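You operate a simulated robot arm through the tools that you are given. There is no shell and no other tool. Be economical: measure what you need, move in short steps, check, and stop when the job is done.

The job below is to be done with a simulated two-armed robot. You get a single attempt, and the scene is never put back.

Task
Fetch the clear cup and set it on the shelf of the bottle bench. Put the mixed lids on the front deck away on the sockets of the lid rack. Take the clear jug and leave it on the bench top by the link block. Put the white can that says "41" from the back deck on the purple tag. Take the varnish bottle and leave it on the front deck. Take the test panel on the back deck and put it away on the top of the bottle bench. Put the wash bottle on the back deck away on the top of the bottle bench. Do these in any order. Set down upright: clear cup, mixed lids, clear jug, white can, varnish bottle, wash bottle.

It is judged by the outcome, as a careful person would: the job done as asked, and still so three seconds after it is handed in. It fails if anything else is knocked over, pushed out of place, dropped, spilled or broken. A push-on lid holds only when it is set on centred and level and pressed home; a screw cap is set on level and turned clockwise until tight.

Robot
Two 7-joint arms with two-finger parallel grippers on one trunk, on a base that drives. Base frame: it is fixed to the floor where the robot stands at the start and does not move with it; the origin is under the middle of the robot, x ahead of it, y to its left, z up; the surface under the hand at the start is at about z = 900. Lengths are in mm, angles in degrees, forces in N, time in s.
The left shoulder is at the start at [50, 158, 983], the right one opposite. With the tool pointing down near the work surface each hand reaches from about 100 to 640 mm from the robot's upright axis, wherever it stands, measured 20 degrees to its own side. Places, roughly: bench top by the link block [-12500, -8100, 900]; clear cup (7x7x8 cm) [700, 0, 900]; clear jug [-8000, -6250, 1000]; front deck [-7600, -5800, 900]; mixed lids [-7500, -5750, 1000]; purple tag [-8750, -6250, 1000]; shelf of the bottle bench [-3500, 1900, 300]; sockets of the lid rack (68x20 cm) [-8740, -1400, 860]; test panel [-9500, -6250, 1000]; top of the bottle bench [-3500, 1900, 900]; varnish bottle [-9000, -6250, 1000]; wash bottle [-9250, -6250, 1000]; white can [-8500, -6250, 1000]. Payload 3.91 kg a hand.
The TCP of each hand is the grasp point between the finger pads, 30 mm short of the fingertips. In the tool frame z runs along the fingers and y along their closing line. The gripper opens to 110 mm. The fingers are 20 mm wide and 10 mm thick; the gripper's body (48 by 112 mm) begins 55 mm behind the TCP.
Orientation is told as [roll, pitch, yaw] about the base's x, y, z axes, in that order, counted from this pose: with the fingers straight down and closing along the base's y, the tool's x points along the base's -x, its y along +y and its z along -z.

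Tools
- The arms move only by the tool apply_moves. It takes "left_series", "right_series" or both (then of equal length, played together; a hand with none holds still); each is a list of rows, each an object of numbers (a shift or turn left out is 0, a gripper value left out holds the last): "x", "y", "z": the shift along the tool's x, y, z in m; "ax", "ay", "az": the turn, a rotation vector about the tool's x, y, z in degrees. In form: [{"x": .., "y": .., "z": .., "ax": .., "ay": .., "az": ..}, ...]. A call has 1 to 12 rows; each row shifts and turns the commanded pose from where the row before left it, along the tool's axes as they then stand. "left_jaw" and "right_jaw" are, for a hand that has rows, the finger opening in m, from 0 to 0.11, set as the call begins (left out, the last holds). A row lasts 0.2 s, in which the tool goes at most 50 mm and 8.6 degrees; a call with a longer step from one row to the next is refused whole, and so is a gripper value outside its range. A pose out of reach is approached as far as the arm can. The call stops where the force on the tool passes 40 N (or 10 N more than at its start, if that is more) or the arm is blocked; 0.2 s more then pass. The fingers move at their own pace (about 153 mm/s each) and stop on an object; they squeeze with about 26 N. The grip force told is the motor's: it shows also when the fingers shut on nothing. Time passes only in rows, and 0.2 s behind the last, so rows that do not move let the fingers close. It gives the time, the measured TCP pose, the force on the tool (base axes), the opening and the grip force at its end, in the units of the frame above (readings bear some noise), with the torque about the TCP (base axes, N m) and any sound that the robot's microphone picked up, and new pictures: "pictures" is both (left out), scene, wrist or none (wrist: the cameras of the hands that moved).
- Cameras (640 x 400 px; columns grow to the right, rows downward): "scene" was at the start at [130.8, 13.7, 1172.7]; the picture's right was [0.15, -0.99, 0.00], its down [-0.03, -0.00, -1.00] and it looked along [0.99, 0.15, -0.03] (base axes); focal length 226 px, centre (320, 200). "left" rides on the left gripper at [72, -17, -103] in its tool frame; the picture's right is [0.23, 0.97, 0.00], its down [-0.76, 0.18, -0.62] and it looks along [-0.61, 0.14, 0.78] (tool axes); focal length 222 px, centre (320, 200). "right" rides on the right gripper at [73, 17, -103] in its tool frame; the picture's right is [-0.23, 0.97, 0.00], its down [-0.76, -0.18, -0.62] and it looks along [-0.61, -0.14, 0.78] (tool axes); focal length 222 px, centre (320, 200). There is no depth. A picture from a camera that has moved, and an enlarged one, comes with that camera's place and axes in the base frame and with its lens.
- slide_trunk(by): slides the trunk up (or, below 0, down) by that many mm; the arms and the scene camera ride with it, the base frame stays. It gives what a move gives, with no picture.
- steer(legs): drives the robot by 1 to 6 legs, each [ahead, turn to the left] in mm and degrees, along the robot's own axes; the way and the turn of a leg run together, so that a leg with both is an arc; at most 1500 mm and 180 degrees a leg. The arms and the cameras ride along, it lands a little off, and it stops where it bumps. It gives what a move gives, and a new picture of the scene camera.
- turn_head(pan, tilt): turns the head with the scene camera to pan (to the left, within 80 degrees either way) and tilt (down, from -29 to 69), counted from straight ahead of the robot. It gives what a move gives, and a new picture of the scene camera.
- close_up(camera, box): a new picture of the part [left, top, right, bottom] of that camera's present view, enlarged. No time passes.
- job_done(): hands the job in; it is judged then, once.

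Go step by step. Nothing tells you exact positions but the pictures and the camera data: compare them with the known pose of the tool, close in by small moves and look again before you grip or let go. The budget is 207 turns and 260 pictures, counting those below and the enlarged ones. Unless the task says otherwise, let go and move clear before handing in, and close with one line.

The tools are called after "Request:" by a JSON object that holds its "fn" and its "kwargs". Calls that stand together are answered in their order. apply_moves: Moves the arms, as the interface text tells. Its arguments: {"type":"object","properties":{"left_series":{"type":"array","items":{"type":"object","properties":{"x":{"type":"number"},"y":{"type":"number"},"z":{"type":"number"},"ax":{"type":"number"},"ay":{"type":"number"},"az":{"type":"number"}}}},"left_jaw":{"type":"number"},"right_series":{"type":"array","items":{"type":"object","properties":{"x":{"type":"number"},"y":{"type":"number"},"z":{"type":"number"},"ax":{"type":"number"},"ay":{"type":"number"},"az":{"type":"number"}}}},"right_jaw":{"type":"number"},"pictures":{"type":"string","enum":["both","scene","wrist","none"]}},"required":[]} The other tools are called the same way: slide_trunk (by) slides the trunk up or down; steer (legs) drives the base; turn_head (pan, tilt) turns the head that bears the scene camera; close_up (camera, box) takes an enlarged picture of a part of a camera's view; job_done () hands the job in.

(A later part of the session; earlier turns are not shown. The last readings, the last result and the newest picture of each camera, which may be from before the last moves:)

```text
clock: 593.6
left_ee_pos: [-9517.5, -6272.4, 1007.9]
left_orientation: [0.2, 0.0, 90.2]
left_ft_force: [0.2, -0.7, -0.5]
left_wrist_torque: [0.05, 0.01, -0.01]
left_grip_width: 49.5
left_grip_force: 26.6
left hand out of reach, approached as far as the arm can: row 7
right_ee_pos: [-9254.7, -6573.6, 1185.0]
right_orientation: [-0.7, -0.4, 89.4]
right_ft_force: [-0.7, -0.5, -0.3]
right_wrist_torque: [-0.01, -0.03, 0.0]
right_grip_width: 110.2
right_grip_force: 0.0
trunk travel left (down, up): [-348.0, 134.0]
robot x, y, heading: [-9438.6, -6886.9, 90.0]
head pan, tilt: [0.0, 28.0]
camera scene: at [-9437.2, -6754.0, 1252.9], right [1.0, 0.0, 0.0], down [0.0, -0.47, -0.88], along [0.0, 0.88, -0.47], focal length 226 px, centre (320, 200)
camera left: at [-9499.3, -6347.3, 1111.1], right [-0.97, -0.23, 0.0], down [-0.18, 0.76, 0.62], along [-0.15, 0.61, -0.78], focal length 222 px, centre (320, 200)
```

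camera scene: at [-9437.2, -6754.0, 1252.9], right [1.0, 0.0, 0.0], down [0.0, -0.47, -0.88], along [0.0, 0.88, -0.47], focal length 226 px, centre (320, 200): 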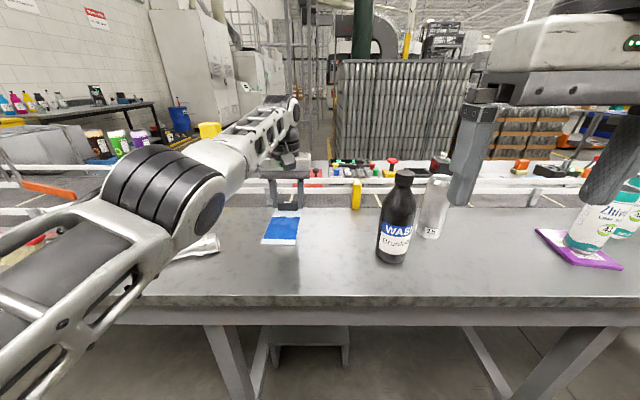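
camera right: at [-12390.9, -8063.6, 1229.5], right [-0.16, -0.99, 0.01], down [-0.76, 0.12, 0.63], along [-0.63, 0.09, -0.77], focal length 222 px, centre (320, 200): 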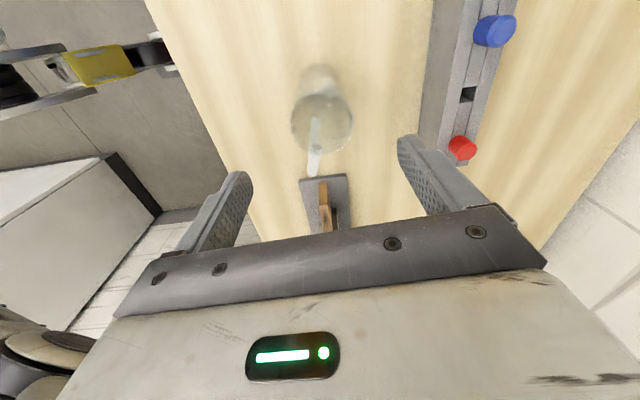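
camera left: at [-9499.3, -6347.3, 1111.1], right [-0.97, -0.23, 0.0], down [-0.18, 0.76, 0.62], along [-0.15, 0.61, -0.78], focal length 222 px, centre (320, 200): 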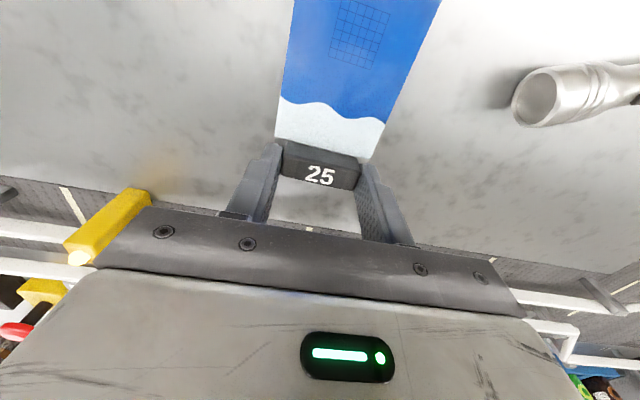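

The panel is held flat. I'll draw it back and up while tilting the right hand 60° for the wash bottle.

Request:
{"fn": "apply_moves", "kwargs": {"left_series": [{"x": 0.006, "z": -0.006}, {"x": 0.014, "z": -0.008}, {"x": 0.018, "z": -0.008}, {"x": 0.02, "z": -0.008}, {"x": 0.02, "z": -0.008}, {"x": 0.02, "z": -0.008}, {"x": 0.02, "z": -0.006}, {"x": 0.02, "z": -0.004}, {"x": 0.014}, {"x": 0.006}], "right_series": [{"x": -0.03}, {"x": -0.03}, {"ay": -7.5}, {"ay": -7.5}, {"ay": -7.5}, {"ay": -7.5}, {"ay": -7.5}, {"ay": -7.5}, {"ay": -7.5}, {"ay": -7.5}], "right_jaw": 0.11, "pictures": "both"}}

```text
clock: 595.8
left_ee_pos: [-9517.1, -6431.9, 1063.9]
left_orientation: [0.2, 0.0, 90.2]
left_ft_force: [0.5, -0.3, -0.4]
left_wrist_torque: [0.02, -0.01, -0.01]
left_grip_width: 49.2
left_grip_force: 26.0
right_ee_pos: [-9253.8, -6513.1, 1185.2]
right_orientation: [-1.4, -60.6, 90.6]
right_ft_force: [0.0, -0.1, 0.7]
right_wrist_torque: [0.0, -0.01, 0.0]
right_grip_width: 110.0
right_grip_force: 0.0
trunk travel left (down, up): [-348.0, 134.0]
robot x, y, heading: [-9438.6, -6886.2, 90.2]
head pan, tilt: [0.0, 28.0]
camera scene: at [-9437.2, -6754.1, 1252.9], right [1.0, 0.0, 0.0], down [0.0, -0.47, -0.88], along [0.0, 0.88, -0.47], focal length 226 px, centre (320, 200)
camera right: at [-9272.9, -6637.9, 1173.4], right [-0.97, 0.12, 0.19], down [0.16, -0.17, 0.97], along [0.15, 0.98, 0.15], focal length 222 px, centre (320, 200)
camera left: at [-9498.4, -6504.9, 1167.5], right [-0.97, -0.23, 0.0], down [-0.18, 0.76, 0.62], along [-0.15, 0.61, -0.78], focal length 222 px, centre (320, 200)
```

scene: 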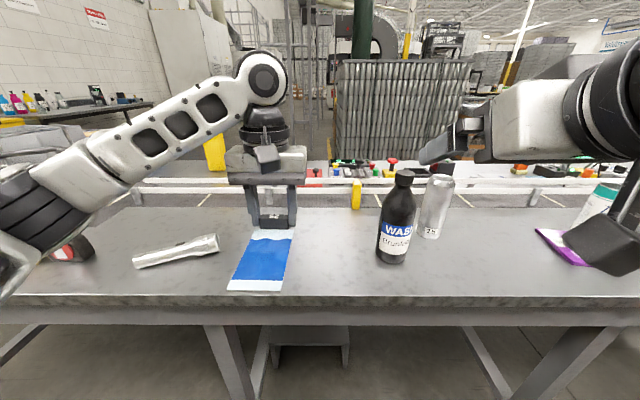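
right: 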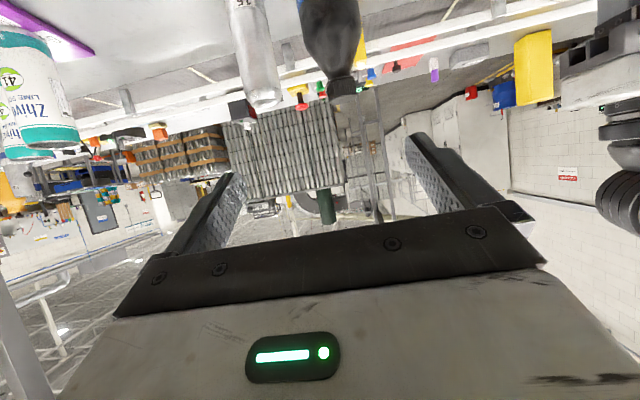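
left: 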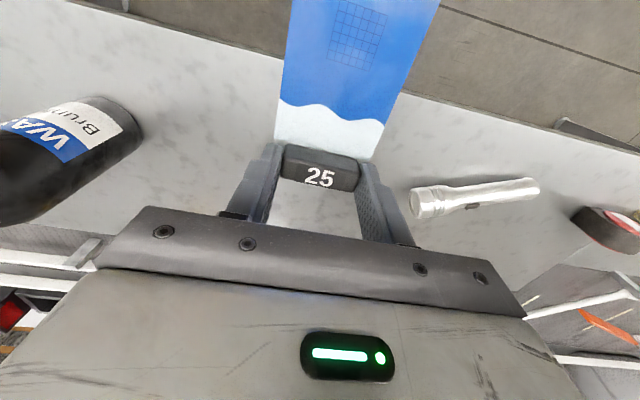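

I'll lower the right hand in front of the deck to the bottle's mid-body height.

Request:
{"fn": "apply_moves", "kwargs": {"right_series": [{"x": 0.0303, "z": 0.0175, "y": 0.0033}, {"x": 0.0303, "z": 0.0175, "y": 0.0033}, {"x": 0.0303, "z": 0.0175, "y": 0.0033}, {"x": 0.0303, "z": 0.0175, "y": 0.0033}, {"x": 0.0303, "z": 0.0175, "y": 0.0033}, {"x": 0.0303, "z": 0.0175, "y": 0.0033}], "pictures": "both"}}

```text
clock: 597.2
left_ee_pos: [-9516.8, -6431.8, 1063.3]
left_orientation: [0.2, -0.1, 90.2]
left_ft_force: [0.5, 0.2, -1.1]
left_wrist_torque: [0.03, 0.02, -0.03]
left_grip_width: 49.2
left_grip_force: 25.9
right_ee_pos: [-9286.6, -6462.0, 999.7]
right_orientation: [-1.4, -60.4, 90.7]
right_ft_force: [0.4, 0.3, -0.6]
right_wrist_torque: [-0.02, 0.02, -0.02]
right_grip_width: 110.1
right_grip_force: 0.1
right hand out of reach, approached as far as the arm can: row 1, 2, 3, 4, 5
trunk travel left (down, up): [-348.0, 134.0]
robot x, y, heading: [-9438.5, -6886.7, 90.2]
head pan, tilt: [0.0, 28.0]
camera scene: at [-9437.2, -6754.0, 1252.9], right [1.0, 0.0, 0.0], down [0.0, -0.47, -0.88], along [0.0, 0.88, -0.47], focal length 226 px, centre (320, 200)
camera right: at [-9305.9, -6586.3, 987.9], right [-0.98, 0.12, 0.19], down [0.16, -0.17, 0.97], along [0.15, 0.98, 0.14], focal length 222 px, centre (320, 200)
```

scene: 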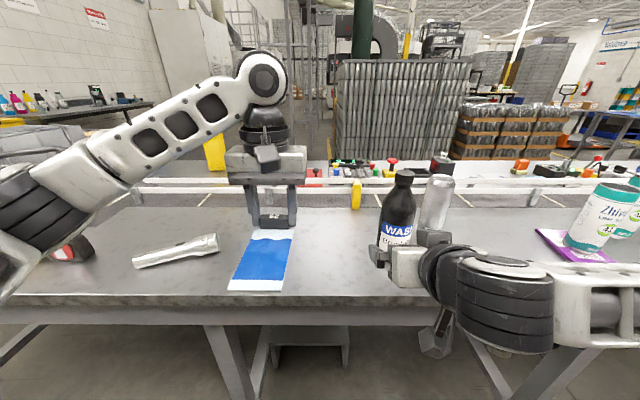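
right: 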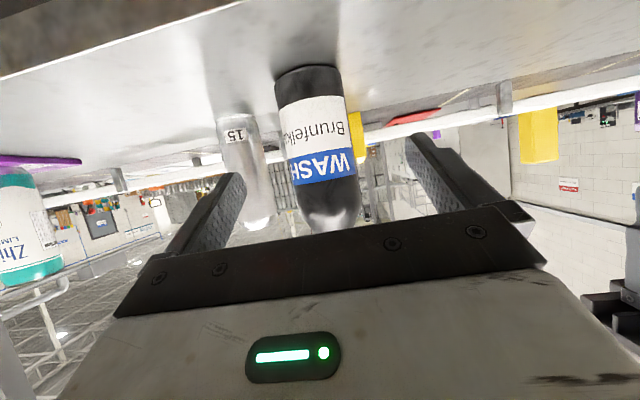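

The bottle is roughly centred. I'll lower a little more and move forward around it.

Request:
{"fn": "apply_moves", "kwargs": {"right_series": [{"x": 0.0173, "z": 0.01, "y": -0.005}, {"x": -0.01, "z": 0.0173}, {"x": -0.01, "z": 0.0173}, {"x": -0.01, "z": 0.0173}], "pictures": "both"}}

```text
clock: 598.2
left_ee_pos: [-9516.3, -6432.0, 1062.9]
left_orientation: [0.2, 0.0, 90.1]
left_ft_force: [-0.5, 0.0, -0.1]
left_wrist_torque: [0.02, -0.01, -0.02]
left_grip_width: 49.5
left_grip_force: 26.2
right_ee_pos: [-9280.7, -6400.8, 980.3]
right_orientation: [-1.5, -60.4, 90.9]
right_ft_force: [0.4, -1.0, 0.0]
right_wrist_torque: [0.0, 0.01, -0.01]
right_grip_width: 110.1
right_grip_force: 0.1
trunk travel left (down, up): [-348.0, 134.0]
robot x, y, heading: [-9438.6, -6886.0, 90.3]
head pan, tilt: [0.0, 28.0]
camera scene: at [-9437.3, -6753.9, 1252.9], right [1.0, 0.0, 0.0], down [0.0, -0.47, -0.88], along [0.0, 0.88, -0.47], focal length 226 px, centre (320, 200)
camera right: at [-9300.5, -6525.9, 968.8], right [-0.98, 0.12, 0.18], down [0.16, -0.17, 0.97], along [0.15, 0.98, 0.14], focal length 222 px, centre (320, 200)
```

scene: 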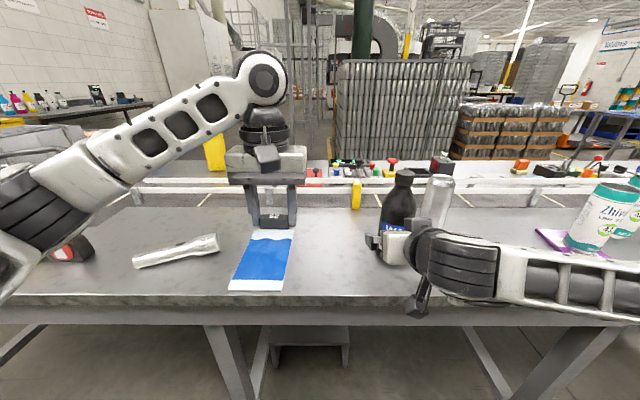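
right: 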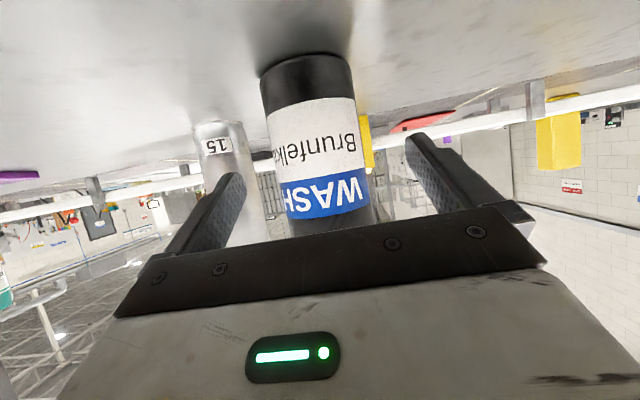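

Request:
{"fn": "apply_moves", "kwargs": {"right_series": [{"x": -0.0078, "z": 0.0136}, {"x": -0.0078, "z": 0.0136}, {"x": -0.0074, "z": 0.0128}], "pictures": "wrist"}}

Request:
{"fn": "apply_moves", "kwargs": {"right_series": [{}, {}, {}, {}], "right_jaw": 0.0, "pictures": "wrist"}}

```text
clock: 599.0
left_ee_pos: [-9518.1, -6431.9, 1062.8]
left_orientation: [0.2, -0.1, 90.1]
left_ft_force: [0.8, 0.0, 0.2]
left_wrist_torque: [0.04, -0.01, -0.02]
left_grip_width: 49.4
left_grip_force: 26.7
right_ee_pos: [-9281.2, -6355.2, 980.6]
right_orientation: [-1.5, -60.4, 90.8]
right_ft_force: [0.1, 0.1, -0.6]
right_wrist_torque: [-0.01, 0.01, 0.0]
right_grip_width: 110.1
right_grip_force: 0.2
trunk travel left (down, up): [-348.0, 134.0]
robot x, y, heading: [-9438.5, -6886.4, 90.4]
head pan, tilt: [0.0, 28.0]
camera right: at [-9299.7, -6479.9, 969.4], right [-0.97, 0.12, 0.19], down [0.16, -0.17, 0.97], along [0.15, 0.98, 0.14], focal length 222 px, centre (320, 200)
```

right: 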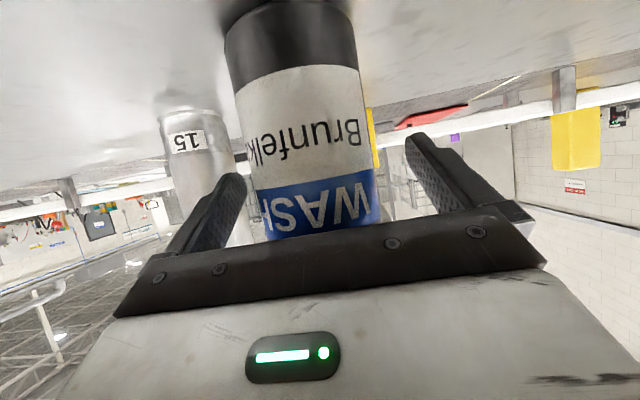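

```text
clock: 600.0
left_ee_pos: [-9515.8, -6431.6, 1063.2]
left_orientation: [0.2, 0.0, 90.1]
left_ft_force: [0.1, 0.1, -0.2]
left_wrist_torque: [0.02, -0.03, -0.01]
left_grip_width: 49.2
left_grip_force: 26.2
right_ee_pos: [-9281.0, -6354.4, 980.9]
right_orientation: [-1.4, -60.5, 90.8]
right_ft_force: [1.5, 2.3, 0.8]
right_wrist_torque: [0.1, 0.08, -0.06]
right_grip_width: 67.5
right_grip_force: 25.6
trunk travel left (down, up): [-348.0, 134.0]
robot x, y, heading: [-9435.4, -6885.1, 90.3]
head pan, tilt: [0.0, 28.0]
camera right: at [-9299.7, -6479.9, 969.6], right [-0.97, 0.12, 0.19], down [0.16, -0.17, 0.97], along [0.15, 0.98, 0.14], focal length 222 px, centre (320, 200)
```

right: 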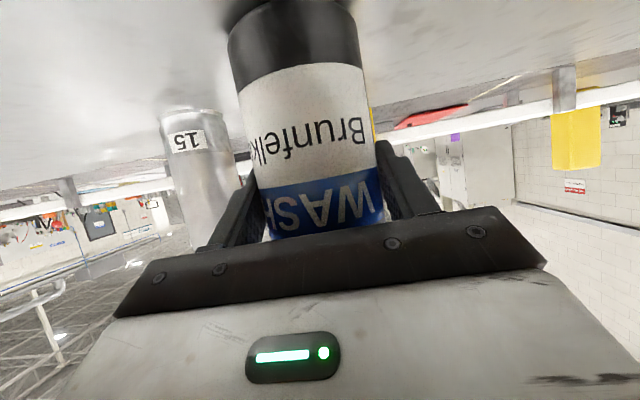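

Gripped at 67.5 mm. I'll lift slowly.

Request:
{"fn": "apply_moves", "kwargs": {"right_series": [{"x": -0.0026, "z": -0.0015}, {"x": -0.0052, "z": -0.003}, {"x": -0.0087, "z": -0.005}, {"x": -0.0104, "z": -0.006}, {"x": -0.0104, "z": -0.006}, {"x": -0.0104, "z": -0.006}, {"x": -0.0104, "z": -0.006}, {"x": -0.0087, "z": -0.005}, {"x": -0.0052, "z": -0.003}, {"x": -0.0026, "z": -0.0015}], "pictures": "both"}}

```text
clock: 602.2
left_ee_pos: [-9517.0, -6430.4, 1062.5]
left_orientation: [0.1, -0.1, 90.0]
left_ft_force: [0.3, 0.3, 0.2]
left_wrist_torque: [0.02, -0.01, 0.01]
left_grip_width: 49.4
left_grip_force: 26.2
right_ee_pos: [-9281.5, -6355.4, 1066.8]
right_orientation: [-1.5, -60.3, 90.7]
right_ft_force: [0.1, 0.1, -5.8]
right_wrist_torque: [-0.03, 0.01, -0.02]
right_grip_width: 67.3
right_grip_force: 25.5
trunk travel left (down, up): [-348.0, 134.0]
robot x, y, heading: [-9440.4, -6886.1, 90.5]
head pan, tilt: [0.0, 28.0]
camera scene: at [-9437.1, -6753.6, 1252.8], right [1.0, 0.0, 0.0], down [0.0, -0.47, -0.88], along [0.0, 0.88, -0.47], focal length 226 px, centre (320, 200)
camera right: at [-9300.3, -6479.9, 1055.1], right [-0.98, 0.12, 0.18], down [0.16, -0.17, 0.97], along [0.15, 0.98, 0.14], focal length 222 px, centre (320, 200)
```

scene: 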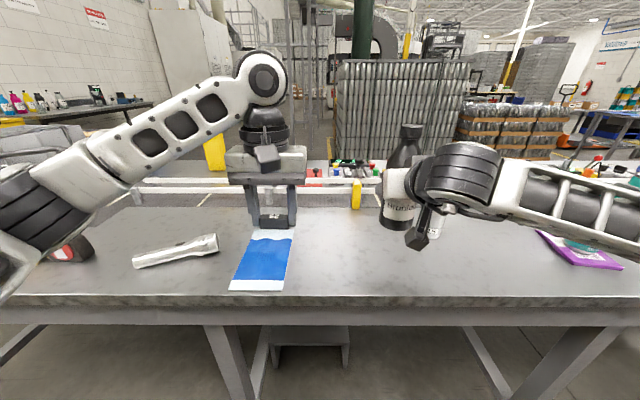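
right: 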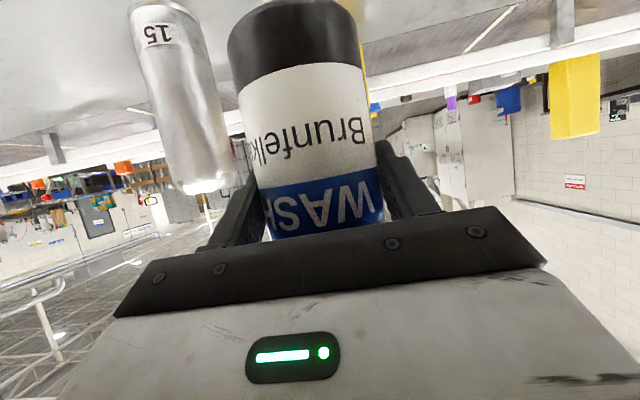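

The wash bottle is held. I'll back out and carry both items round the east end toward the bottle bench.

Request:
{"fn": "steer", "kwargs": {"legs": [[-300, 0], [0, -90.5], [1500, 0], [1530, 0], [0, 90]]}}

Request:
{"fn": "turn_head", "kwargs": {"pan": 0, "tilt": 15}}

```text
refused: 1530 is not a number from -1500 to 1500
```

```text
clock: 602.9
left_ee_pos: [-9516.8, -6431.1, 1064.0]
left_orientation: [0.2, 0.0, 90.1]
left_ft_force: [-0.1, -0.1, -1.2]
left_wrist_torque: [0.06, 0.02, -0.04]
left_grip_width: 49.1
left_grip_force: 25.9
right_ee_pos: [-9281.6, -6355.7, 1066.2]
right_orientation: [-1.5, -60.3, 90.7]
right_ft_force: [0.3, 0.5, -6.0]
right_wrist_torque: [0.01, -0.02, -0.02]
right_grip_width: 67.3
right_grip_force: 26.1
trunk travel left (down, up): [-348.0, 134.0]
robot x, y, heading: [-9438.1, -6884.2, 90.3]
head pan, tilt: [0.0, 15.0]
camera scene: at [-9437.1, -6751.3, 1273.8], right [1.0, 0.0, 0.0], down [0.0, -0.26, -0.97], along [0.0, 0.97, -0.26], focal length 226 px, centre (320, 200)
```

scene: 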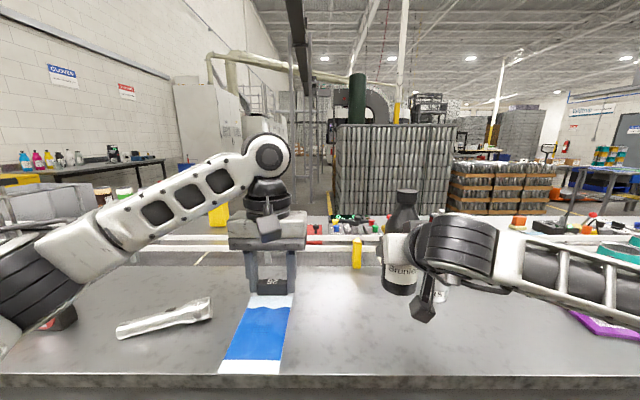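

Request:
{"fn": "steer", "kwargs": {"legs": [[-300, 0], [0, -90.3], [1500, 0], [1500, 0], [40, 0], [0, 90]]}}

Request:
{"fn": "steer", "kwargs": {"legs": [[1500, 0], [800, 0], [0, -45], [1130, 0], [0, 45]]}}

```text
clock: 627.1
left_ee_pos: [-6481.5, -6727.6, 1064.0]
left_orientation: [0.2, 0.1, 88.7]
left_ft_force: [-0.2, -0.5, -1.5]
left_wrist_torque: [0.04, -0.02, 0.0]
left_grip_width: 49.4
left_grip_force: 25.5
right_ee_pos: [-6243.9, -6657.5, 1066.5]
right_orientation: [-1.5, -60.4, 89.3]
right_ft_force: [1.5, 0.1, -5.1]
right_wrist_torque: [-0.05, -0.02, -0.04]
right_grip_width: 67.3
right_grip_force: 25.8
trunk travel left (down, up): [-348.0, 134.0]
robot x, y, heading: [-6411.6, -7185.1, 88.8]
head pan, tilt: [0.0, 15.0]
camera scene: at [-6409.7, -7050.2, 1273.9], right [1.0, -0.02, 0.0], down [-0.01, -0.26, -0.97], along [0.02, 0.97, -0.26], focal length 226 px, centre (320, 200)
```

scene: 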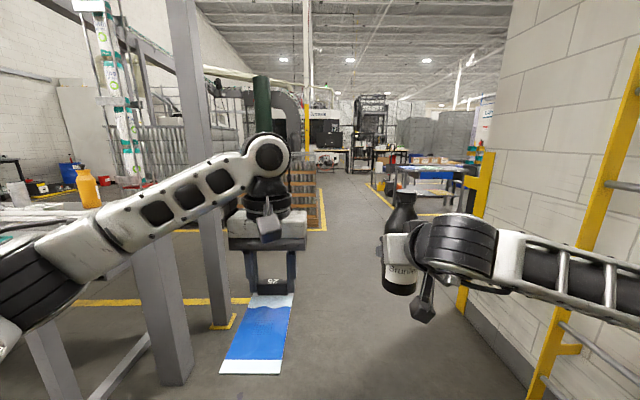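

```text
clock: 647.8
left_ee_pos: [-5650.4, -3651.3, 1062.9]
left_orientation: [0.3, 0.1, 89.7]
left_ft_force: [-0.3, -0.1, 1.1]
left_wrist_torque: [0.04, 0.0, 0.01]
left_grip_width: 49.2
left_grip_force: 25.5
right_ee_pos: [-5414.3, -3577.5, 1067.1]
right_orientation: [-1.5, -60.4, 90.3]
right_ft_force: [-0.6, -0.3, -4.3]
right_wrist_torque: [-0.02, 0.0, 0.0]
right_grip_width: 67.1
right_grip_force: 26.4
trunk travel left (down, up): [-348.0, 134.0]
robot x, y, heading: [-5575.6, -4105.4, 89.8]
head pan, tilt: [0.0, 15.0]
camera scene: at [-5572.6, -3972.4, 1273.9], right [1.0, 0.0, 0.0], down [0.0, -0.26, -0.97], along [0.0, 0.97, -0.26], focal length 226 px, centre (320, 200)
```

scene: 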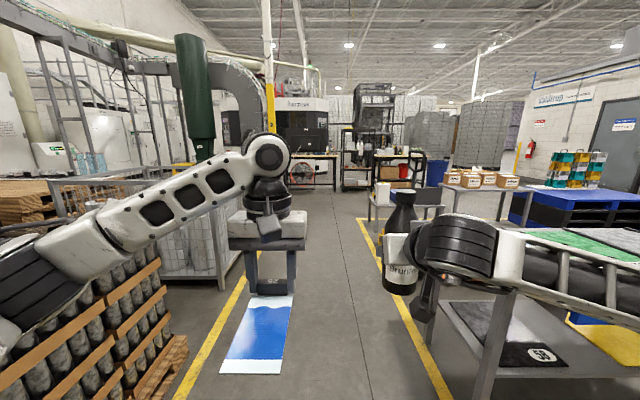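

The aisle is clear. I'll drive north and on to the front of the bottle bench.

Request:
{"fn": "steer", "kwargs": {"legs": [[1500, 0], [1500, 0], [1250, 0], [0, -68.4], [1500, 0], [1000, 0]]}}

Request:
{"fn": "steer", "kwargs": {"legs": [[0, 68.4]]}}

Request:
{"fn": "turn_head", "kwargs": {"pan": -15, "tilt": 25}}

```text
clock: 682.9
left_ee_pos: [-2903.1, 1362.6, 1063.9]
left_orientation: [0.2, 0.0, 22.9]
left_ft_force: [1.1, -0.2, -1.0]
left_wrist_torque: [0.01, -0.02, 0.01]
left_grip_width: 49.2
left_grip_force: 26.4
right_ee_pos: [-2741.3, 1174.9, 1065.2]
right_orientation: [-1.5, -60.3, 23.4]
right_ft_force: [-0.4, 0.6, -5.0]
right_wrist_torque: [0.0, 0.09, 0.03]
right_grip_width: 67.0
right_grip_force: 26.2
trunk travel left (down, up): [-348.0, 134.0]
robot x, y, heading: [-3290.5, 1116.0, 22.7]
head pan, tilt: [0.0, 15.0]
camera scene: at [-3166.2, 1166.4, 1273.8], right [0.39, -0.92, 0.0], down [-0.24, -0.1, -0.97], along [0.89, 0.38, -0.26], focal length 226 px, centre (320, 200)
```

scene: 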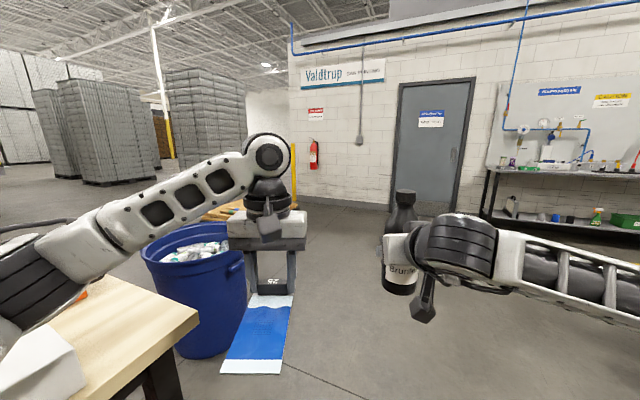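

```text
clock: 686.3
left_ee_pos: [-3382.2, 1566.2, 1063.1]
left_orientation: [0.3, -0.1, 91.7]
left_ft_force: [0.9, 0.1, -1.0]
left_wrist_torque: [0.03, 0.02, -0.03]
left_grip_width: 49.6
left_grip_force: 26.0
right_ee_pos: [-3150.5, 1649.0, 1066.2]
right_orientation: [-1.5, -60.3, 92.3]
right_ft_force: [0.1, 0.0, -5.9]
right_wrist_torque: [-0.05, 0.01, 0.0]
right_grip_width: 66.7
right_grip_force: 26.1
trunk travel left (down, up): [-348.0, 134.0]
robot x, y, heading: [-3292.8, 1118.1, 91.9]
head pan, tilt: [0.0, 15.0]
camera scene: at [-3293.9, 1248.0, 1273.9], right [1.0, 0.03, 0.0], down [0.01, -0.26, -0.97], along [-0.03, 0.97, -0.26], focal length 226 px, centre (320, 200)
```

scene: 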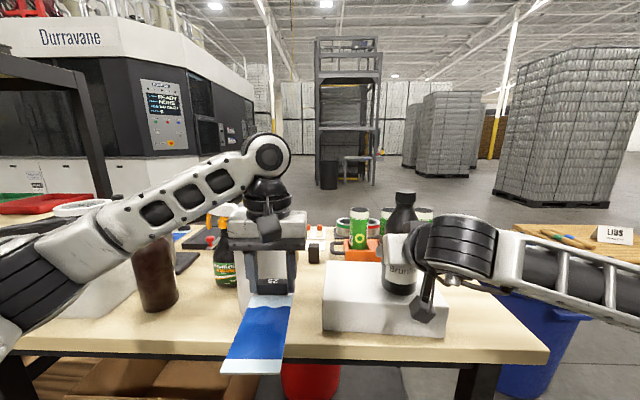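

```text
clock: 687.0
left_ee_pos: [-3381.2, 1565.5, 1063.2]
left_orientation: [0.2, 0.0, 91.7]
left_ft_force: [-0.4, 0.0, -1.4]
left_wrist_torque: [0.06, 0.01, 0.0]
left_grip_width: 49.5
left_grip_force: 26.4
right_ee_pos: [-3147.9, 1648.6, 1066.4]
right_orientation: [-1.5, -60.2, 92.4]
right_ft_force: [-0.1, -0.8, -5.2]
right_wrist_torque: [0.01, -0.03, 0.01]
right_grip_width: 67.0
right_grip_force: 26.1
trunk travel left (down, up): [-348.0, 134.0]
robot x, y, heading: [-3289.9, 1113.0, 91.7]
head pan, tilt: [-15.0, 25.0]
camera scene: at [-3269.8, 1244.4, 1257.7], right [0.97, -0.23, 0.0], down [-0.1, -0.41, -0.91], along [0.21, 0.88, -0.42], focal length 226 px, centre (320, 200)
```

scene: 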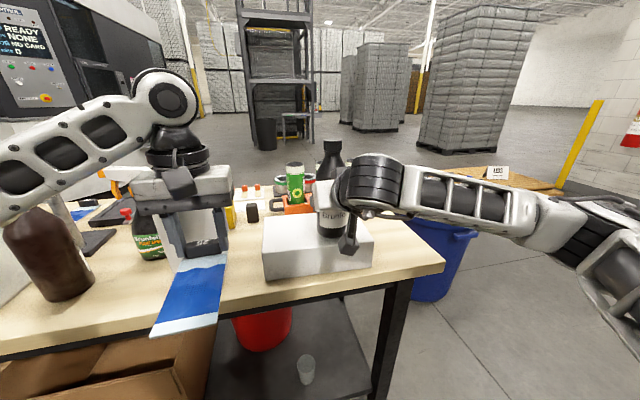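

Both items are still held, and the cup stands on the shelf. The free area on the bench top is its right end, x≈−3055..−2890. I'll back up, raise the panel, and shift east for the bottle first.

Request:
{"fn": "steer", "kwargs": {"legs": [[-200, 0]]}}

Request:
{"fn": "apply_moves", "kwargs": {"left_series": [{"z": -0.01, "x": 0.006}, {"z": -0.015, "x": 0.012}, {"z": -0.015, "x": 0.015}, {"z": -0.015, "x": 0.015}, {"z": -0.01, "x": 0.012}], "pictures": "none"}}

Request:
{"fn": "steer", "kwargs": {"legs": [[0, -91.7], [155, 0], [0, 90], [230, 0]]}}

Request:
{"fn": "turn_head", "kwargs": {"pan": -20, "tilt": 38}}

```text
clock: 688.6
left_ee_pos: [-3374.8, 1367.2, 1063.3]
left_orientation: [0.2, 0.0, 91.7]
left_ft_force: [0.6, 0.2, -1.1]
left_wrist_torque: [0.02, -0.01, 0.0]
left_grip_width: 49.4
left_grip_force: 26.1
right_ee_pos: [-3142.9, 1450.2, 1066.8]
right_orientation: [-1.4, -60.4, 92.3]
right_ft_force: [-1.0, 0.3, -5.2]
right_wrist_torque: [-0.02, 0.01, -0.02]
right_grip_width: 67.1
right_grip_force: 25.9
trunk travel left (down, up): [-348.0, 134.0]
robot x, y, heading: [-3286.6, 912.8, 91.7]
head pan, tilt: [-15.0, 25.0]
camera scene: at [-3263.5, 1044.8, 1257.7], right [0.97, -0.23, 0.0], down [-0.1, -0.41, -0.91], along [0.21, 0.88, -0.42], focal length 226 px, centre (320, 200)
```

scene: 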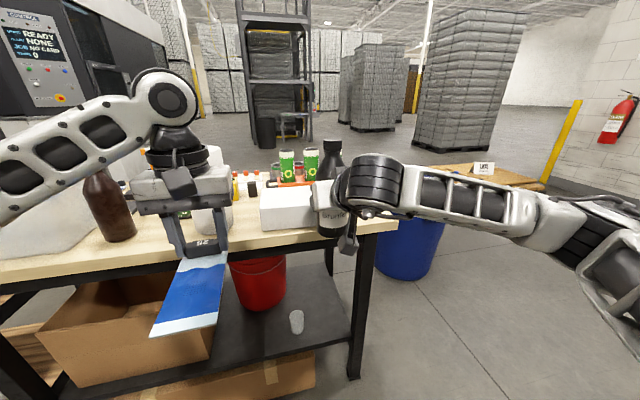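

```text
clock: 689.9
left_ee_pos: [-3373.6, 1307.0, 1128.1]
left_orientation: [0.2, 0.0, 91.6]
left_ft_force: [0.0, -0.8, 0.0]
left_wrist_torque: [0.04, -0.02, 0.04]
left_grip_width: 49.2
left_grip_force: 25.8
right_ee_pos: [-3141.9, 1449.0, 1065.0]
right_orientation: [-1.5, -60.2, 92.2]
right_ft_force: [0.1, 0.8, -5.6]
right_wrist_torque: [-0.03, 0.02, 0.0]
right_grip_width: 66.8
right_grip_force: 26.3
trunk travel left (down, up): [-348.0, 134.0]
robot x, y, heading: [-3283.4, 918.3, 91.8]
head pan, tilt: [-15.0, 25.0]
```

```text
clock: 700.3
left_ee_pos: [-3205.8, 1539.9, 1127.9]
left_orientation: [0.1, 0.0, 90.1]
left_ft_force: [-0.6, 0.2, -1.0]
left_wrist_torque: [-0.03, -0.04, 0.01]
left_grip_width: 49.5
left_grip_force: 26.0
right_ee_pos: [-2971.1, 1675.6, 1065.5]
right_orientation: [-1.5, -60.2, 90.5]
right_ft_force: [0.1, -0.4, -5.3]
right_wrist_torque: [-0.05, 0.01, 0.0]
right_grip_width: 66.8
right_grip_force: 26.4
trunk travel left (down, up): [-348.0, 134.0]
robot x, y, heading: [-3130.8, 1145.7, 90.2]
head pan, tilt: [-15.0, 25.0]
camera scene: at [-3103.7, 1274.7, 1257.5], right [0.97, -0.26, 0.0], down [-0.11, -0.41, -0.91], along [0.23, 0.88, -0.42], focal length 226 px, centre (320, 200)
```

scene: 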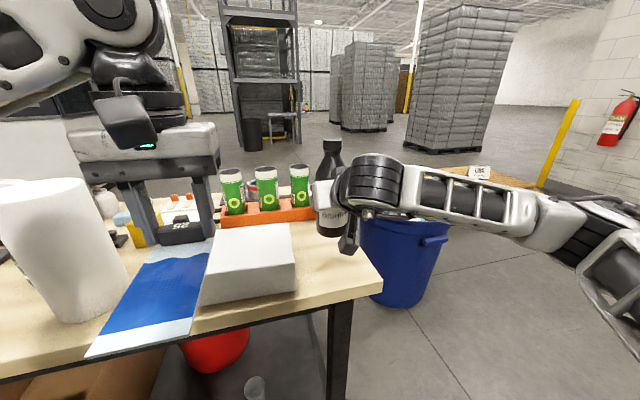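

```text
clock: 701.1
left_ee_pos: [-3206.3, 1539.3, 1127.9]
left_orientation: [0.2, -0.1, 90.0]
left_ft_force: [0.2, 0.0, -1.0]
left_wrist_torque: [0.07, 0.02, 0.0]
left_grip_width: 49.3
left_grip_force: 26.4
right_ee_pos: [-2969.7, 1673.8, 1065.7]
right_orientation: [-1.6, -60.1, 90.7]
right_ft_force: [-0.2, 0.0, -5.5]
right_wrist_torque: [-0.02, 0.03, 0.01]
right_grip_width: 66.6
right_grip_force: 25.7
trunk travel left (down, up): [-348.0, 134.0]
robot x, y, heading: [-3132.4, 1145.1, 90.0]
head pan, tilt: [-20.0, 38.0]
camera scene: at [-3098.0, 1266.3, 1237.4], right [0.94, -0.34, 0.0], down [-0.21, -0.58, -0.79], along [0.27, 0.74, -0.62], focal length 226 px, centre (320, 200)
```

scene: 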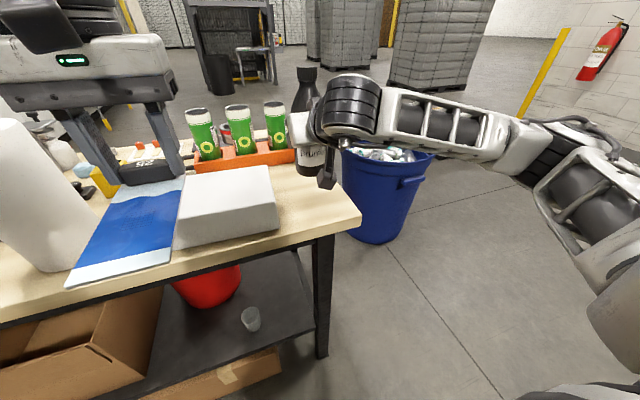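

I'll drive 95 mm ahead and bring the bottle over (−2990, 1803), between the panel's spot and the orange tray.

Request:
{"fn": "steer", "kwargs": {"legs": [[95, 0]]}}

Request:
{"fn": "apply_moves", "kwargs": {"right_series": [{"y": 0.005, "x": -0.004, "z": 0.007}, {"y": 0.008, "x": -0.005, "z": 0.0087}, {"y": 0.007, "x": -0.004, "z": 0.007}], "pictures": "both"}}

```text
clock: 702.2
left_ee_pos: [-3205.9, 1633.8, 1128.5]
left_orientation: [0.3, 0.1, 90.0]
left_ft_force: [-0.2, -0.9, -0.7]
left_wrist_torque: [0.04, -0.01, -0.02]
left_grip_width: 49.2
left_grip_force: 25.7
right_ee_pos: [-2971.1, 1770.1, 1064.9]
right_orientation: [-1.6, -60.2, 90.6]
right_ft_force: [0.1, 0.6, -6.2]
right_wrist_torque: [-0.03, 0.0, -0.01]
right_grip_width: 66.9
right_grip_force: 26.8
trunk travel left (down, up): [-348.0, 134.0]
robot x, y, heading: [-3126.9, 1240.6, 89.8]
head pan, tilt: [-20.0, 38.0]
camera scene: at [-3098.0, 1362.0, 1237.2], right [0.94, -0.34, 0.0], down [-0.21, -0.58, -0.79], along [0.27, 0.74, -0.62], focal length 226 px, centre (320, 200)
```

scene: 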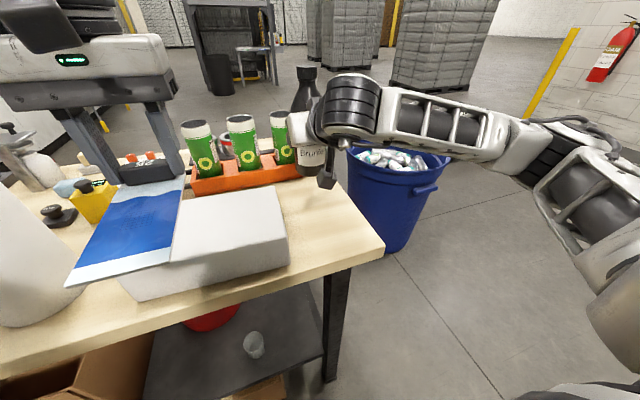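

```text
clock: 703.0
left_ee_pos: [-3206.0, 1634.4, 1128.3]
left_orientation: [0.2, 0.1, 90.0]
left_ft_force: [0.6, 0.5, -0.7]
left_wrist_torque: [0.02, -0.01, -0.01]
left_grip_width: 49.3
left_grip_force: 25.7
right_ee_pos: [-2990.1, 1796.5, 1065.1]
right_orientation: [-1.6, -60.1, 90.6]
right_ft_force: [0.2, 0.0, -5.9]
right_wrist_torque: [-0.02, 0.0, -0.03]
right_grip_width: 66.7
right_grip_force: 26.1
trunk travel left (down, up): [-348.0, 134.0]
robot x, y, heading: [-3129.2, 1238.3, 90.2]
head pan, tilt: [-20.0, 38.0]
camera scene: at [-3098.2, 1361.4, 1237.3], right [0.94, -0.34, 0.0], down [-0.21, -0.58, -0.79], along [0.27, 0.74, -0.62], focal length 226 px, centre (320, 200)
camera right: at [-3009.6, 1671.2, 1053.5], right [-0.97, 0.13, 0.18], down [0.16, -0.16, 0.97], along [0.15, 0.98, 0.14], focal length 222 px, centre (320, 200)
```

scene: 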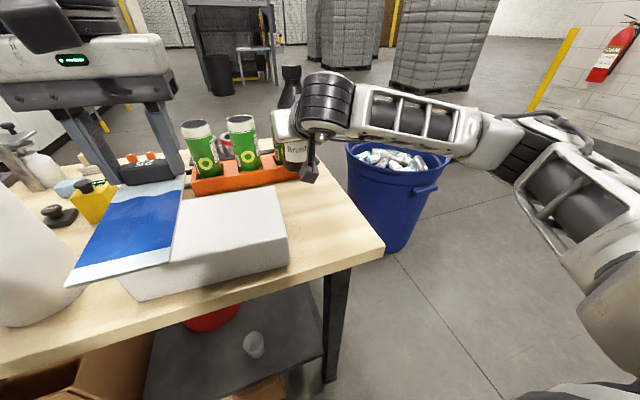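
right: 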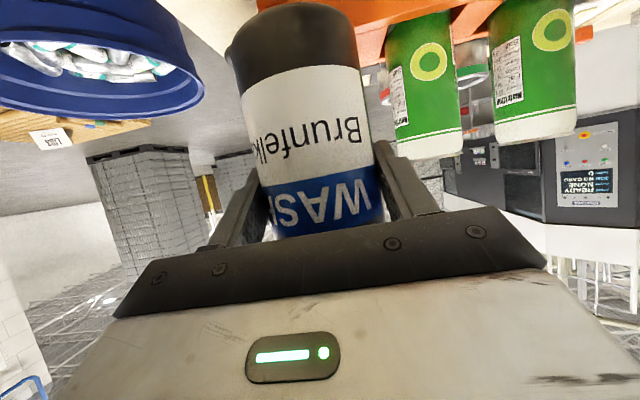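

The position is clear of the tray (its front is at y≈1878). I'll lower the bottle gently.

Request:
{"fn": "apply_moves", "kwargs": {"right_series": [{"x": 0.0052, "z": 0.003}, {"x": 0.0087, "z": 0.005}, {"x": 0.0121, "z": 0.007}, {"x": 0.0121, "z": 0.007}, {"x": 0.0121, "z": 0.007}, {"x": 0.0087, "z": 0.005}, {"x": 0.0043, "z": 0.0025}], "pictures": "both"}}

```text
clock: 704.6
left_ee_pos: [-3206.0, 1633.5, 1128.1]
left_orientation: [0.1, 0.1, 90.0]
left_ft_force: [0.0, 0.2, -0.6]
left_wrist_torque: [0.0, 0.01, -0.03]
left_grip_width: 49.6
left_grip_force: 25.9
right_ee_pos: [-2988.6, 1796.5, 991.3]
right_orientation: [-1.6, -60.3, 90.6]
right_ft_force: [0.7, -0.6, -4.6]
right_wrist_torque: [-0.06, 0.0, 0.02]
right_grip_width: 66.8
right_grip_force: 25.5
trunk travel left (down, up): [-348.0, 134.0]
robot x, y, heading: [-3128.3, 1241.4, 90.0]
head pan, tilt: [-20.0, 38.0]
camera scene: at [-3098.0, 1361.3, 1237.3], right [0.94, -0.34, 0.0], down [-0.21, -0.58, -0.79], along [0.27, 0.74, -0.62], focal length 226 px, centre (320, 200)
camera right: at [-3008.5, 1671.2, 980.7], right [-0.97, 0.13, 0.18], down [0.16, -0.17, 0.97], along [0.15, 0.98, 0.14], focal length 222 px, centre (320, 200)
```

scene: 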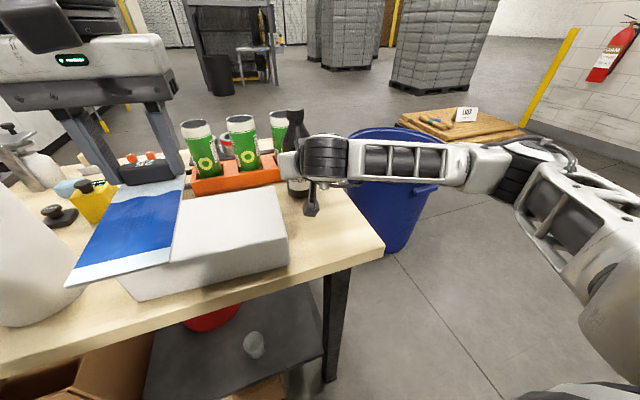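
right: 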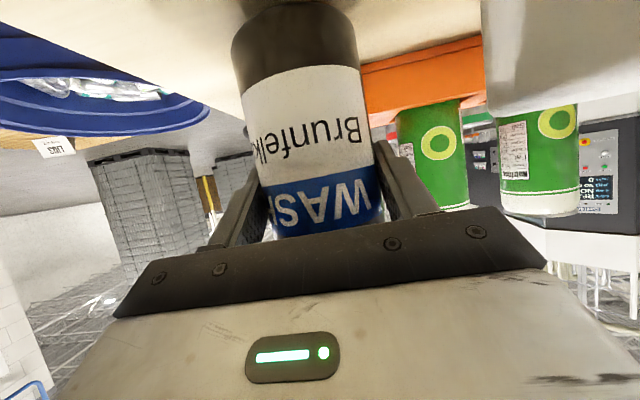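

Request:
{"fn": "apply_moves", "kwargs": {"right_series": [{"x": 0.0026, "z": 0.0015}, {"x": 0.0026, "z": 0.0015}, {"x": 0.0017, "z": 0.001}, {"x": 0.0009, "z": 0.0005}, {"x": 0.0009, "z": 0.0005}], "pictures": "none"}}

Request:
{"fn": "apply_moves", "kwargs": {"right_series": [{"x": 0.0009, "z": 0.0005}, {"x": 0.0009, "z": 0.0005}, {"x": 0.0009, "z": 0.0005}], "pictures": "none"}}

```text
clock: 705.8
left_ee_pos: [-3205.7, 1634.5, 1129.1]
left_orientation: [0.3, 0.1, 90.0]
left_ft_force: [0.9, -0.7, -1.0]
left_wrist_torque: [0.01, 0.01, 0.01]
left_grip_width: 49.1
left_grip_force: 26.0
right_ee_pos: [-2989.3, 1795.8, 983.2]
right_orientation: [-1.5, -60.1, 90.6]
right_ft_force: [-0.9, -0.1, -4.0]
right_wrist_torque: [0.01, 0.04, 0.0]
right_grip_width: 66.9
right_grip_force: 25.7
trunk travel left (down, up): [-348.0, 134.0]
robot x, y, heading: [-3130.8, 1236.2, 89.7]
head pan, tilt: [-20.0, 38.0]
```

```text
clock: 706.6
left_ee_pos: [-3207.0, 1632.0, 1129.5]
left_orientation: [0.2, -0.1, 89.9]
left_ft_force: [0.5, 0.6, 0.1]
left_wrist_torque: [0.0, 0.0, 0.03]
left_grip_width: 49.4
left_grip_force: 26.4
right_ee_pos: [-2988.7, 1796.1, 982.7]
right_orientation: [-1.4, -60.6, 90.4]
right_ft_force: [1.9, -1.1, 8.3]
right_wrist_torque: [-0.22, 0.24, 0.0]
right_grip_width: 66.7
right_grip_force: 25.6
trunk travel left (down, up): [-348.0, 134.0]
robot x, y, heading: [-3128.5, 1238.6, 90.3]
head pan, tilt: [-20.0, 38.0]
```

Contact. I'll release and pull the hand straight back.

Request:
{"fn": "apply_moves", "kwargs": {"right_series": [{}, {}, {}], "right_jaw": 0.1, "pictures": "wrist"}}

Request:
{"fn": "steer", "kwargs": {"legs": [[-260, 0]]}}

```text
clock: 707.4
left_ee_pos: [-3205.9, 1633.2, 1129.4]
left_orientation: [0.2, 0.1, 90.0]
left_ft_force: [-0.8, 0.7, -0.5]
left_wrist_torque: [0.01, -0.03, -0.01]
left_grip_width: 49.2
left_grip_force: 25.7
right_ee_pos: [-2988.9, 1795.6, 979.1]
right_orientation: [-1.6, -60.2, 90.7]
right_ft_force: [-0.2, 0.2, -0.4]
right_wrist_torque: [0.0, -0.02, 0.01]
right_grip_width: 100.0
right_grip_force: 0.0
trunk travel left (down, up): [-348.0, 134.0]
robot x, y, heading: [-3130.8, 1239.7, 89.8]
head pan, tilt: [-20.0, 38.0]
camera right: at [-3008.6, 1670.9, 968.2], right [-0.97, 0.13, 0.18], down [0.16, -0.17, 0.97], along [0.15, 0.98, 0.14], focal length 222 px, centre (320, 200)
```

right: 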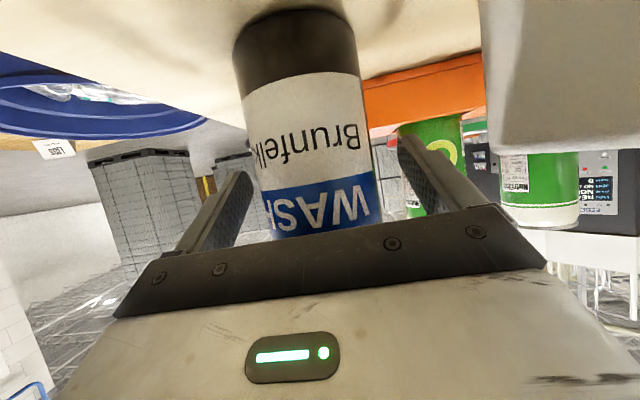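

```text
clock: 709.2
left_ee_pos: [-3206.4, 1376.9, 1128.0]
left_orientation: [0.2, -0.1, 90.0]
left_ft_force: [-0.3, 0.3, -1.3]
left_wrist_torque: [0.07, -0.01, -0.02]
left_grip_width: 49.1
left_grip_force: 26.2
right_ee_pos: [-2987.4, 1538.5, 980.6]
right_orientation: [-1.5, -60.2, 90.7]
right_ft_force: [0.0, -0.2, 0.2]
right_wrist_torque: [-0.02, -0.03, 0.0]
right_grip_width: 100.2
right_grip_force: 0.0
trunk travel left (down, up): [-348.0, 134.0]
robot x, y, heading: [-3128.3, 982.4, 90.1]
head pan, tilt: [-20.0, 38.0]
camera scene: at [-3098.0, 1103.6, 1237.5], right [0.94, -0.34, 0.0], down [-0.21, -0.58, -0.79], along [0.27, 0.74, -0.62], focal length 226 px, centre (320, 200)
```

scene: 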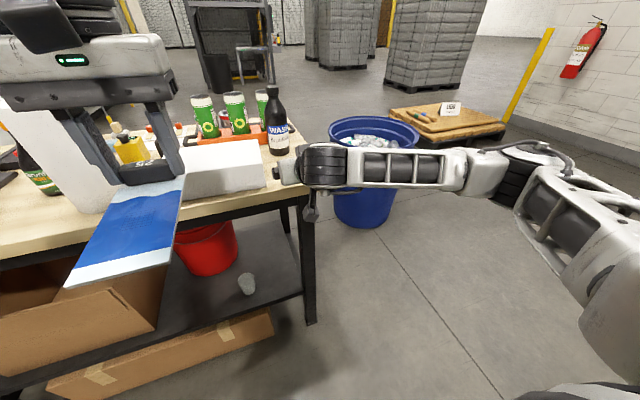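

The wash bottle stands on the bench top. I'll retract the right hand and shift east so the left hand can lay the panel in front of it.

Request:
{"fn": "apply_moves", "kwargs": {"right_series": [{"x": 0.002, "z": -0.0335}, {"x": 0.002, "z": -0.0335}, {"x": 0.002, "z": -0.0335}, {"x": 0.002, "z": -0.0335}, {"x": 0.002, "z": -0.0335}], "pictures": "none"}}

Request:
{"fn": "steer", "kwargs": {"legs": [[0, -90], [272, 0], [0, 90], [180, 0]]}}

Request:
{"fn": "turn_head", "kwargs": {"pan": 10, "tilt": 42}}

```text
clock: 710.5
left_ee_pos: [-3206.3, 1377.6, 1129.2]
left_orientation: [0.2, 0.1, 89.9]
left_ft_force: [1.0, -1.5, 0.2]
left_wrist_torque: [0.02, 0.0, 0.01]
left_grip_width: 49.2
left_grip_force: 26.1
right_ee_pos: [-2993.3, 1393.4, 1054.1]
right_orientation: [-1.6, -60.2, 90.6]
right_ft_force: [0.4, -0.2, 0.1]
right_wrist_torque: [0.03, -0.01, -0.01]
right_grip_width: 100.0
right_grip_force: 0.0
right hand out of reach, approached as far as the arm can: row 5
trunk travel left (down, up): [-348.0, 134.0]
robot x, y, heading: [-3129.1, 982.6, 90.0]
head pan, tilt: [-20.0, 38.0]
```

```text
clock: 721.1
left_ee_pos: [-2926.7, 1555.9, 1127.9]
left_orientation: [0.2, 0.1, 89.1]
left_ft_force: [-0.3, 0.4, 0.2]
left_wrist_torque: [0.04, 0.0, 0.02]
left_grip_width: 49.1
left_grip_force: 25.8
right_ee_pos: [-2714.7, 1570.9, 1056.1]
right_orientation: [-1.7, -60.1, 89.8]
right_ft_force: [-0.2, 0.5, -0.3]
right_wrist_torque: [0.0, -0.02, 0.01]
right_grip_width: 99.8
right_grip_force: 0.0
trunk travel left (down, up): [-348.0, 134.0]
robot x, y, heading: [-2859.5, 1164.5, 89.1]
head pan, tilt: [-20.0, 38.0]
camera scene: at [-2823.6, 1282.6, 1237.3], right [0.93, -0.35, 0.0], down [-0.22, -0.58, -0.79], along [0.28, 0.74, -0.62], focal length 226 px, centre (320, 200)
```

scene: 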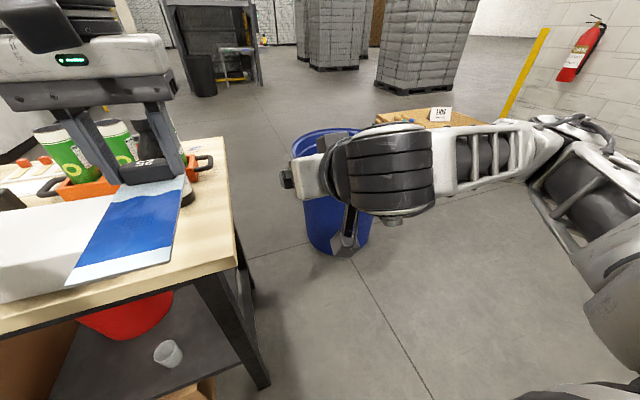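

```text
clock: 722.0
left_ee_pos: [-2928.5, 1557.0, 1129.1]
left_orientation: [0.2, 0.0, 89.0]
left_ft_force: [0.8, 0.3, -1.2]
left_wrist_torque: [0.03, 0.02, 0.02]
left_grip_width: 49.1
left_grip_force: 25.8
right_ee_pos: [-2715.3, 1570.1, 1055.5]
right_orientation: [-1.6, -60.2, 89.7]
right_ft_force: [0.2, -0.3, 0.9]
right_wrist_torque: [0.0, -0.02, 0.04]
right_grip_width: 100.1
right_grip_force: 0.1
trunk travel left (down, up): [-348.0, 134.0]
robot x, y, heading: [-2855.9, 1160.8, 89.1]
head pan, tilt: [10.0, 42.0]
camera scene: at [-2867.5, 1284.0, 1231.5], right [0.99, 0.16, 0.0], down [0.11, -0.66, -0.74], along [-0.12, 0.73, -0.67], focal length 226 px, centre (320, 200)
```

scene: 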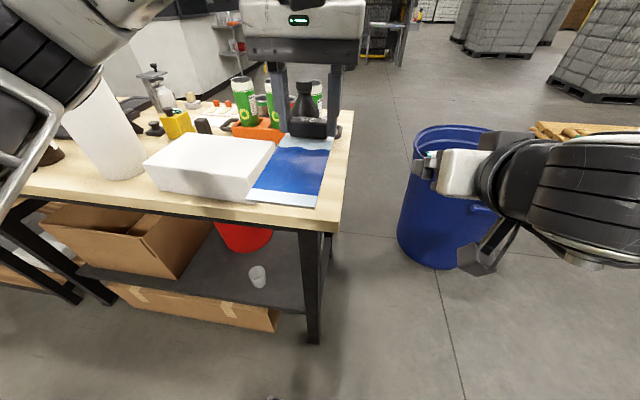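

Request:
{"fn": "steer", "kwargs": {"legs": [[82, 0]]}}

Request:
{"fn": "apply_moves", "kwargs": {"left_series": [{"x": -0.015, "y": 0.002}, {"x": -0.02, "y": 0.002}, {"x": -0.02, "y": 0.002}, {"x": -0.015, "y": 0.002}], "pictures": "both"}}

```text
clock: 723.1
left_ee_pos: [-2926.8, 1639.0, 1130.3]
left_orientation: [0.2, 0.1, 89.2]
left_ft_force: [0.1, -0.3, -0.5]
left_wrist_torque: [0.02, 0.03, -0.01]
left_grip_width: 49.2
left_grip_force: 26.3
right_ee_pos: [-2714.3, 1653.2, 1053.8]
right_orientation: [-1.6, -60.1, 89.7]
right_ft_force: [-0.2, 0.5, 0.4]
right_wrist_torque: [-0.04, 0.01, 0.05]
right_grip_width: 99.9
right_grip_force: 0.1
trunk travel left (down, up): [-348.0, 134.0]
robot x, y, heading: [-2856.3, 1241.4, 89.1]
head pan, tilt: [10.0, 42.0]
camera scene: at [-2866.5, 1366.5, 1231.3], right [0.99, 0.16, 0.0], down [0.11, -0.66, -0.74], along [-0.12, 0.73, -0.67], focal length 226 px, centre (320, 200)
```

scene: 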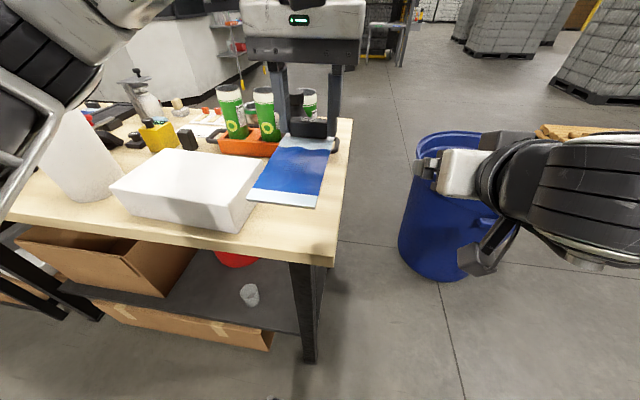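

```text
clock: 724.1
left_ee_pos: [-2933.4, 1708.6, 1128.5]
left_orientation: [0.3, -0.1, 89.2]
left_ft_force: [0.3, 0.3, -0.5]
left_wrist_torque: [0.06, 0.04, -0.02]
left_grip_width: 49.1
left_grip_force: 26.6
right_ee_pos: [-2714.7, 1652.6, 1055.7]
right_orientation: [-1.6, -60.3, 89.8]
right_ft_force: [0.7, 0.2, 0.0]
right_wrist_torque: [-0.05, -0.01, 0.04]
right_grip_width: 99.9
right_grip_force: 0.0
trunk travel left (down, up): [-348.0, 134.0]
robot x, y, heading: [-2853.3, 1244.1, 89.2]
head pan, tilt: [10.0, 42.0]
camera scene: at [-2866.5, 1365.9, 1231.4], right [0.99, 0.16, 0.0], down [0.11, -0.66, -0.74], along [-0.12, 0.73, -0.67], focal length 226 px, centre (320, 200)
camera left: at [-2916.9, 1635.1, 1232.3], right [-0.98, -0.21, 0.0], down [-0.16, 0.76, 0.62], along [-0.14, 0.61, -0.78], focal length 222 px, centre (320, 200)
```

scene: 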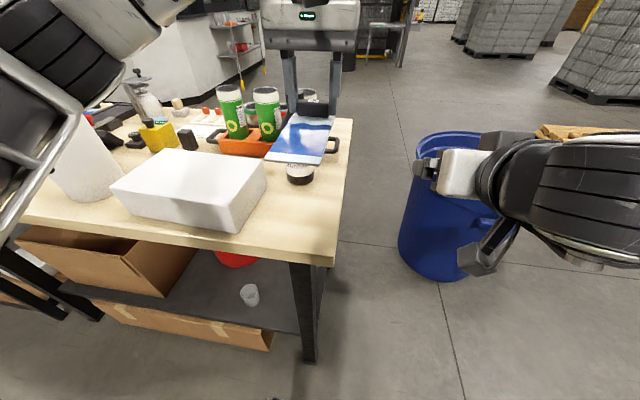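
left: 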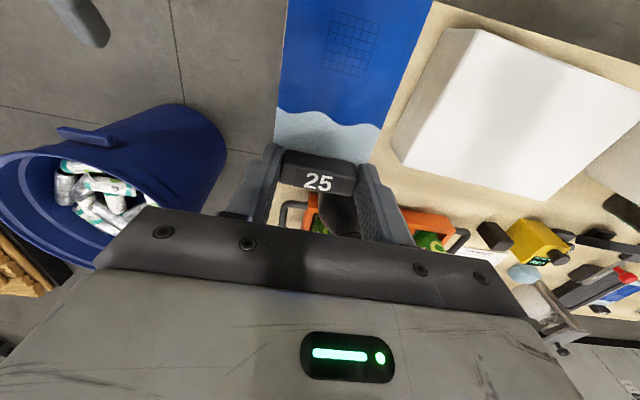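

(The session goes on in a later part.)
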